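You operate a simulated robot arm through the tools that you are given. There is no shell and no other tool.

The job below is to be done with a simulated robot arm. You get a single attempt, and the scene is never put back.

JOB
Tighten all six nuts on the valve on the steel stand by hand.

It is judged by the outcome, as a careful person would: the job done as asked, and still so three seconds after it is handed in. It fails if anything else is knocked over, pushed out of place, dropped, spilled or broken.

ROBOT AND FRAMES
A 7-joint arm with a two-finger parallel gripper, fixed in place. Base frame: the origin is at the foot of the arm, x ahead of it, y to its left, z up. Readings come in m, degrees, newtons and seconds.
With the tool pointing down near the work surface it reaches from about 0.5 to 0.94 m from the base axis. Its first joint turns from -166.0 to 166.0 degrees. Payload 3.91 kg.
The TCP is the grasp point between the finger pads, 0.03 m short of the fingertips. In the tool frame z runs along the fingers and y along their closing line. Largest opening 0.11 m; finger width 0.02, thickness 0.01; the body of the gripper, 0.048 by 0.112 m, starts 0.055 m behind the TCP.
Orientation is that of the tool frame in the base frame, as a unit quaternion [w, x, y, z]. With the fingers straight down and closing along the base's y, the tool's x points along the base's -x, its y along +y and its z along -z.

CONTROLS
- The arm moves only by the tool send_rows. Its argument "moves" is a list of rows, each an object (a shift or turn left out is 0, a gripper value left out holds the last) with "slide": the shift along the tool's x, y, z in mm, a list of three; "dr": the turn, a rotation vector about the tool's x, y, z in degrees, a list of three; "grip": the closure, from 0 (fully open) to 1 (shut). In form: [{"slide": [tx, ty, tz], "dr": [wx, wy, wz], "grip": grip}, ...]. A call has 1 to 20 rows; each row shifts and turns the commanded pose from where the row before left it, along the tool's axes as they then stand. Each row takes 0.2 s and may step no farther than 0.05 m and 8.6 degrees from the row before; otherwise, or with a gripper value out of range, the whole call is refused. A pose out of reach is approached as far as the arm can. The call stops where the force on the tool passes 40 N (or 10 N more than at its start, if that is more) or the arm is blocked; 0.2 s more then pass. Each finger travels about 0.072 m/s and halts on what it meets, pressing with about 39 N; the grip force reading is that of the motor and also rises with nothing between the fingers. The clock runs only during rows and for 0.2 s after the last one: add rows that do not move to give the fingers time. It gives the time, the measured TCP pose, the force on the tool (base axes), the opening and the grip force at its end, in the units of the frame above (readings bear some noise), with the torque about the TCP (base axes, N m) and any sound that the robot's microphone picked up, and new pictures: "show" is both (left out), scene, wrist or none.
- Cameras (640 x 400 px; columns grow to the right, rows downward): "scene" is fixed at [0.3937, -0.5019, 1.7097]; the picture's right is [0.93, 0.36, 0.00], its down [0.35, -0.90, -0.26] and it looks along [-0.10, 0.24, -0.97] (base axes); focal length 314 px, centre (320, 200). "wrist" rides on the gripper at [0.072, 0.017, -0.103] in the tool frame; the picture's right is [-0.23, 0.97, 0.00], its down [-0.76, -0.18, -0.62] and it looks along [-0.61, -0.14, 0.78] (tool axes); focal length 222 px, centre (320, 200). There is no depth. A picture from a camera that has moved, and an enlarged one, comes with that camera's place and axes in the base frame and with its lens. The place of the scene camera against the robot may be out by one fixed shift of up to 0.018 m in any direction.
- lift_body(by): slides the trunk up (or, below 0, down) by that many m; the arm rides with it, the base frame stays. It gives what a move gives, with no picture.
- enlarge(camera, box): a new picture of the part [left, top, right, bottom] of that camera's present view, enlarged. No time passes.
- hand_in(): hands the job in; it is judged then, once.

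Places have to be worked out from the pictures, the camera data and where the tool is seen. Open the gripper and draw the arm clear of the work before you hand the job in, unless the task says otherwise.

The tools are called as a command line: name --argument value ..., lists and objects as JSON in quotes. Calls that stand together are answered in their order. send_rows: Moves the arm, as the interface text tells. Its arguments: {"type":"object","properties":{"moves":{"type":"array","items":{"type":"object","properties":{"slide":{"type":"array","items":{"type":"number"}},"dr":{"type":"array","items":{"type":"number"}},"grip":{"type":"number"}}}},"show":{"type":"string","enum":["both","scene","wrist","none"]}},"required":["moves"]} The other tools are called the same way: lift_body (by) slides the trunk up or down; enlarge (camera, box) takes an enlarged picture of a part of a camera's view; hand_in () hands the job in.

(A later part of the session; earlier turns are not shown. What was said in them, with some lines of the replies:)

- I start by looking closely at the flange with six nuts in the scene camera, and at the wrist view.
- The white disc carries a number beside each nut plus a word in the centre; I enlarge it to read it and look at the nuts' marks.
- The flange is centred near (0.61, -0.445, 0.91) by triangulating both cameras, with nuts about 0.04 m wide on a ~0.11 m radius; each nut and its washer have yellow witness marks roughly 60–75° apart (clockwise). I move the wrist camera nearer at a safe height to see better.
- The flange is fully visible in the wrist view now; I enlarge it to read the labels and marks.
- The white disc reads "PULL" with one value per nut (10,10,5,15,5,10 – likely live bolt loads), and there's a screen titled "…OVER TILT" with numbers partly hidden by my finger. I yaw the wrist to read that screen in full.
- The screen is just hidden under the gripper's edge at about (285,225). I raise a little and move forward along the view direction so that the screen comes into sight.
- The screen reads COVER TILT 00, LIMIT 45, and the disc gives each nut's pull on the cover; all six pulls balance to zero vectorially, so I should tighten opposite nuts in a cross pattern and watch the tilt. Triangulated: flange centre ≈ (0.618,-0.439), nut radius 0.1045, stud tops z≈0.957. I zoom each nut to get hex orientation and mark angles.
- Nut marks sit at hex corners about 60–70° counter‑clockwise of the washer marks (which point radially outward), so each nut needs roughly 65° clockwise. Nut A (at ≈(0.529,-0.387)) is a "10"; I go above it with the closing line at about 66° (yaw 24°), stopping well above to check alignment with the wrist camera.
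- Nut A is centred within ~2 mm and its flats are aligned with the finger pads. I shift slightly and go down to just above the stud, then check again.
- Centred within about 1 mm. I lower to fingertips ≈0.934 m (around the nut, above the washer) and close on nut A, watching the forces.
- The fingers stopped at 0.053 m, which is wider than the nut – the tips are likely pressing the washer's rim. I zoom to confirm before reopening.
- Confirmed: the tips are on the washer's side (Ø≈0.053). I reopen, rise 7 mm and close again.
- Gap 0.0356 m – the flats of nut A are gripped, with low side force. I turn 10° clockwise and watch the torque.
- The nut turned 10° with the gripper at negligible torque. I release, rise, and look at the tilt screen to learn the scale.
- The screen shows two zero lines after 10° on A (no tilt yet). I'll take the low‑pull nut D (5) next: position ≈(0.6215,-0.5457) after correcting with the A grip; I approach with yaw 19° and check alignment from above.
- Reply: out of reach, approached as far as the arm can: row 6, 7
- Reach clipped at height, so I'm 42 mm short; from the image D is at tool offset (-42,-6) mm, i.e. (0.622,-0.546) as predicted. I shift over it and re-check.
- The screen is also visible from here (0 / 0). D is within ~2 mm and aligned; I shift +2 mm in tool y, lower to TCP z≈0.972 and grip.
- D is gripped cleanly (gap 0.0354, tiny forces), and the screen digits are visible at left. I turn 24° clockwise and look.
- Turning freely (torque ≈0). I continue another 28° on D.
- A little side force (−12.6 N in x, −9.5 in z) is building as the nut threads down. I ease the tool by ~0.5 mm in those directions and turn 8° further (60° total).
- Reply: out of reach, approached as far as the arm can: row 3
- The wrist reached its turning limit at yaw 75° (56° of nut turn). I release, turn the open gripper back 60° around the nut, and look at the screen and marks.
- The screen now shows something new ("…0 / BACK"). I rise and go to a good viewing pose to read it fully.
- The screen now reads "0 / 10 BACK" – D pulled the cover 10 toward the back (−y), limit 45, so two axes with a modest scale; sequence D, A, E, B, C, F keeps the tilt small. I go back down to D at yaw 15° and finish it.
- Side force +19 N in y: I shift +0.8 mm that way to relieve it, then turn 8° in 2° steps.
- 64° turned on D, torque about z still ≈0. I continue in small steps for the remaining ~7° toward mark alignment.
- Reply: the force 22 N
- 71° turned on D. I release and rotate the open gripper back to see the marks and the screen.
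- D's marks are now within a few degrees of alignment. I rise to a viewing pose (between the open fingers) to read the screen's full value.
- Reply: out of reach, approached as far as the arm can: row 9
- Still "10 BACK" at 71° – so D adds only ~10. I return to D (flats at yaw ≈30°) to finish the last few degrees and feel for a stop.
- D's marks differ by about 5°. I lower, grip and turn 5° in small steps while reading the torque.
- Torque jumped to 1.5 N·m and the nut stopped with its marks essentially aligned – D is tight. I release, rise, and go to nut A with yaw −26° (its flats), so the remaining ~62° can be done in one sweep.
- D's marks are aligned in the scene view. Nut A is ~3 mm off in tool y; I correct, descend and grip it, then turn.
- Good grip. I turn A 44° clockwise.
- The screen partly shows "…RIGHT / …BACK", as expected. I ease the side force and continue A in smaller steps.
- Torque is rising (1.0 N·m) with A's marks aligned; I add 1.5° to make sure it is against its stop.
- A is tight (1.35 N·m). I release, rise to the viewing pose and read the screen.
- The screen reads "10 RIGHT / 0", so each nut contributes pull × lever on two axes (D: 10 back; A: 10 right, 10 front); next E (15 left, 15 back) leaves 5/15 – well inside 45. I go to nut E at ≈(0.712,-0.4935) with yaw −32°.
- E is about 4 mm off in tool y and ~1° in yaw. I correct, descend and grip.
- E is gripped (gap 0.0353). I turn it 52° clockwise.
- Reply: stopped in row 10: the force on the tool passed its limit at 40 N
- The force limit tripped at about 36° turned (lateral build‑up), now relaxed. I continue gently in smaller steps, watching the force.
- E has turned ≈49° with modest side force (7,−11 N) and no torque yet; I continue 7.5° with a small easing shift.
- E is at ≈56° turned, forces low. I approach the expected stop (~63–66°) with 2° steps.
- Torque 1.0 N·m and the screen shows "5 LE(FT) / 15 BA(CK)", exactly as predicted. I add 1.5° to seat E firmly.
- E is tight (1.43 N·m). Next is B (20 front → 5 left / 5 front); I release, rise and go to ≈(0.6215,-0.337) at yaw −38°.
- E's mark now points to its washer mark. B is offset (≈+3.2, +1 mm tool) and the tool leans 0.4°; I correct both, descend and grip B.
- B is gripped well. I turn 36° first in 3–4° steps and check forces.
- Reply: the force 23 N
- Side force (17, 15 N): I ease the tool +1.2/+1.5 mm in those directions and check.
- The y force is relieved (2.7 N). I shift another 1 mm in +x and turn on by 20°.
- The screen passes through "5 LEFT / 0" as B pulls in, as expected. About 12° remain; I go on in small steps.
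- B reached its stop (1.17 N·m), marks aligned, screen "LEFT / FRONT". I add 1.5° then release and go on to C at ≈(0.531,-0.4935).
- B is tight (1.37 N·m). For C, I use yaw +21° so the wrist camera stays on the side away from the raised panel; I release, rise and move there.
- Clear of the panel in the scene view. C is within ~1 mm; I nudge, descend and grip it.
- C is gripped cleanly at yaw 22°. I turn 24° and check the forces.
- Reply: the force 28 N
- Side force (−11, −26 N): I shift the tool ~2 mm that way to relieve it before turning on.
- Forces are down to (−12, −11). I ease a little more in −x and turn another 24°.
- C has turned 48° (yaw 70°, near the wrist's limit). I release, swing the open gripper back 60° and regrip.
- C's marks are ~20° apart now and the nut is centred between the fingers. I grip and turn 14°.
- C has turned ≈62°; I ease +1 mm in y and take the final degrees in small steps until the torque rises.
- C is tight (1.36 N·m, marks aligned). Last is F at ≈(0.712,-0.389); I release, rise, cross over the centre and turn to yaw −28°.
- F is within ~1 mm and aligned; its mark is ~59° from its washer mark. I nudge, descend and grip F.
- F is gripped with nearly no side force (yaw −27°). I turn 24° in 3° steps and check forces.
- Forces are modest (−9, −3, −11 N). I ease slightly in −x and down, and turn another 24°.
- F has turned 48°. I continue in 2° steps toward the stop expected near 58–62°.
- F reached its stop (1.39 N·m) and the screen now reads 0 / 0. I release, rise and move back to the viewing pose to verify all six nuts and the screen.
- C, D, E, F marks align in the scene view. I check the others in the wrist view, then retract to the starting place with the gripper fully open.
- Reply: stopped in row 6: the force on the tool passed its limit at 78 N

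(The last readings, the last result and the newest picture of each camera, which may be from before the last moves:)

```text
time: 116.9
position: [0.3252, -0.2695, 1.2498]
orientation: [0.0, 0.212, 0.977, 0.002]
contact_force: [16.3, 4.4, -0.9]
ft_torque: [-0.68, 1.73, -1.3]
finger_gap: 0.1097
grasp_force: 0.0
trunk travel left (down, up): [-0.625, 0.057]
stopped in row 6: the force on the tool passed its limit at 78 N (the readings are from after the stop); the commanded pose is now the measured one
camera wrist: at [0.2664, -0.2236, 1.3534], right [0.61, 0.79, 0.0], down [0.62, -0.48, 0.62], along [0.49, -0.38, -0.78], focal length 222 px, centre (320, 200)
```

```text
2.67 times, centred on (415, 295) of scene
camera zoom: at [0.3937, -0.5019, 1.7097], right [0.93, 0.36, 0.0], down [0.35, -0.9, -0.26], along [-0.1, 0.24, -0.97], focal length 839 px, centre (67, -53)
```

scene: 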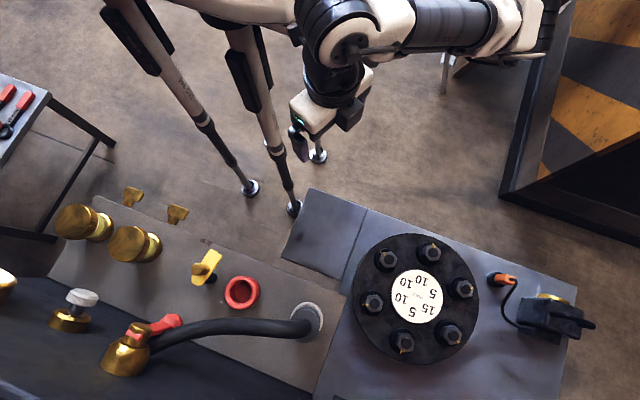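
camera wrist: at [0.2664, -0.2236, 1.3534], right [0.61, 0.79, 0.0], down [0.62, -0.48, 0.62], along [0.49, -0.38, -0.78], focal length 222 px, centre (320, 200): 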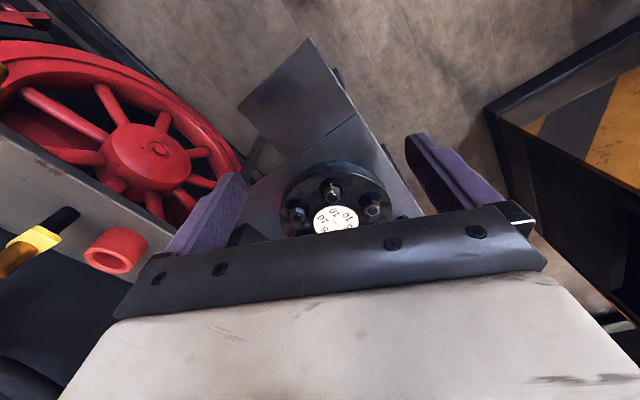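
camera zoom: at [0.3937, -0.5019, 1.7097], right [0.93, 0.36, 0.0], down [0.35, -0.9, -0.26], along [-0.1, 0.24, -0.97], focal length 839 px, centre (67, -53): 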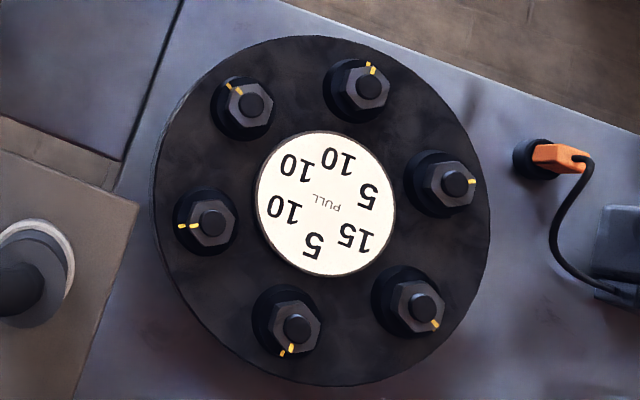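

All six nuts' marks are aligned. While retracting, the arm brushed something near its own base (78 N, still 16 N); I back off forward a little to free it and look.

send_rows --moves '[{"slide": [-20, 0, 0]}, {"slide": [-20, 0, 0]}, {"dr": [0, 0, 0]}]' --show "both"

enlarge --camera "scene" --box '[200, 0, 420, 230]'

```text
time: 117.7
position: [0.3614, -0.2864, 1.2488]
orientation: [0.0, 0.211, 0.978, 0.001]
contact_force: [-0.1, -0.4, 0.0]
ft_torque: [-0.03, -0.01, -0.03]
finger_gap: 0.11
grasp_force: 0.2
trunk travel left (down, up): [-0.625, 0.057]
camera wrist: at [0.3027, -0.2408, 1.3525], right [0.61, 0.79, 0.0], down [0.62, -0.48, 0.62], along [0.49, -0.38, -0.78], focal length 222 px, centre (320, 200)
```

scene: 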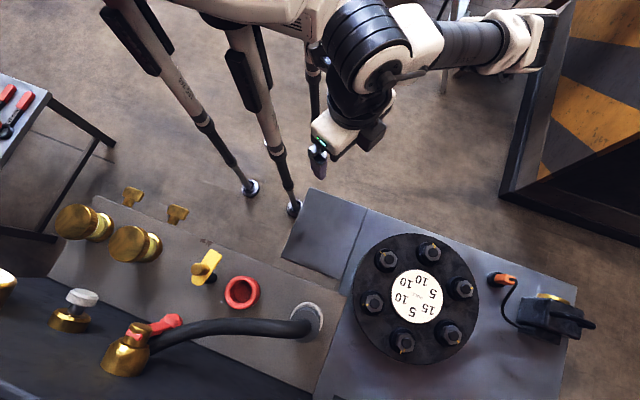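
wrist: 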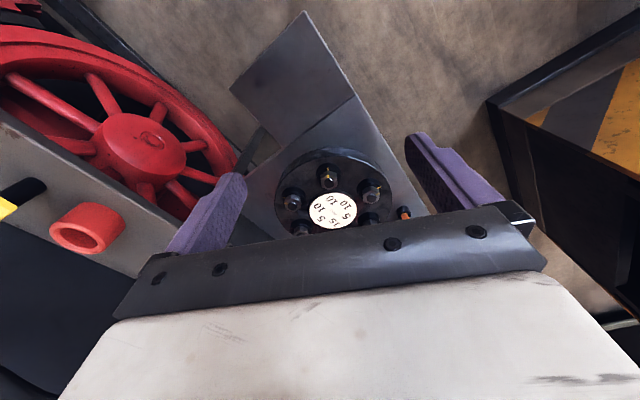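

```text
1.74 times, centred on (310, 115) of scene
camera zoom: at [0.3937, -0.5019, 1.7097], right [0.93, 0.36, 0.0], down [0.35, -0.9, -0.26], along [-0.1, 0.24, -0.97], focal length 547 px, centre (337, 348)
```

zoom: 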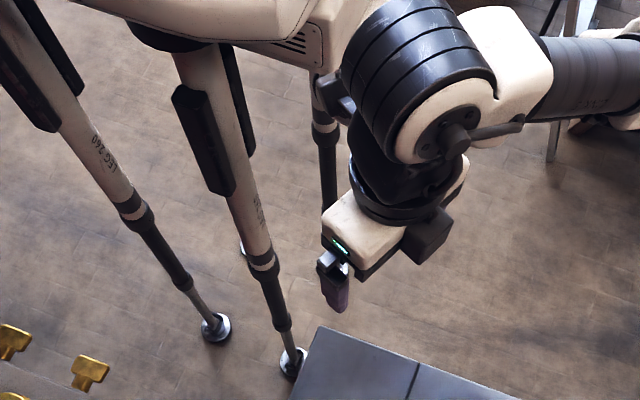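

Force is zero again and nothing in the scene has shifted (it was the robot's own frame). One last close look at the nuts before handing in.

enlarge --camera "scene" --box '[355, 235, 420, 320]'

enlarge --camera "scene" --box '[410, 235, 485, 360]'

enlarge --camera "wrist" --box '[265, 140, 400, 240]'

```text
4.71 times, centred on (388, 278) of scene
camera zoom: at [0.3937, -0.5019, 1.7097], right [0.93, 0.36, 0.0], down [0.35, -0.9, -0.26], along [-0.1, 0.24, -0.97], focal length 1480 px, centre (2, -165)
```

zoom: 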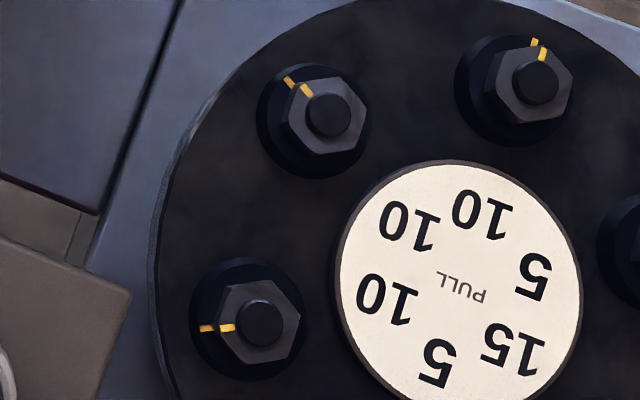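

```text
3.20 times, centred on (448, 298) of scene
camera zoom: at [0.3937, -0.5019, 1.7097], right [0.93, 0.36, 0.0], down [0.35, -0.9, -0.26], along [-0.1, 0.24, -0.97], focal length 1006 px, centre (-88, -112)
```

zoom: 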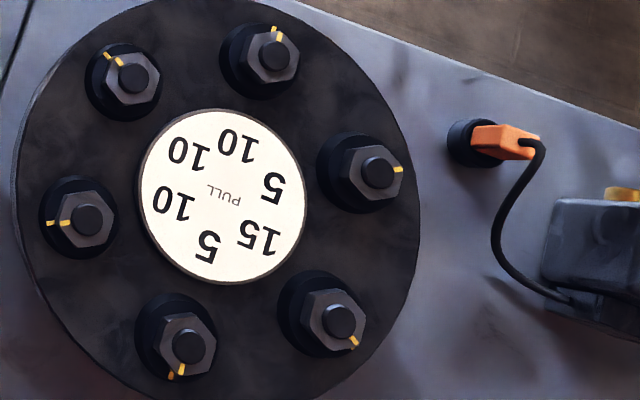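

```text
4.00 times, centred on (332, 190) of wrist
camera zoom: at [0.3027, -0.2408, 1.3525], right [0.61, 0.79, 0.0], down [0.62, -0.48, 0.62], along [0.49, -0.38, -0.78], focal length 888 px, centre (270, 240)
```

zoom: 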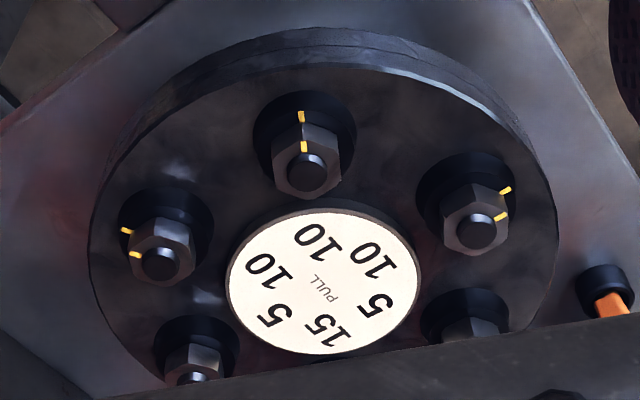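

All six nuts were turned to their stops (torque about 1.4 N·m). The marks line up on A–D; on E and F the nut marks point at the washer marks hidden beneath. The last screen reading was tilt 0/0, the gripper is open and the arm is clear. I hand in the job.

hand_in

```text
The job is handed in.
```

I tightened all six nuts on the valve by hand and handed the job in. Each one turned clockwise until it stopped, at about 1.35–1.45 N·m.

- **Marks:** the yellow marks line up on four nuts. On the two with pulls 15 and 5, on the side with the orange plug, the washer marks are hidden. Their nut marks point outward in the right direction.
- **Cover tilt:** I worked through the nuts so that their pulls balanced. In the readings I took between nuts, the tilt never went above 15 in any direction, against a limit of 45. It read 0 on both lines when the last nut came tight.
- **Contact while backing away:** the arm bumped something near its own base and tripped the force stop at 78 N. I think it was the robot's own frame. I backed off until the force was zero, and nothing in the scene picture looked moved.
- **Force stop on the 15 nut:** turning it tripped the 40 N limit once partway, from sideways load. I eased off and finished it in smaller steps.

The gripper is open and the arm is clear of the valve.
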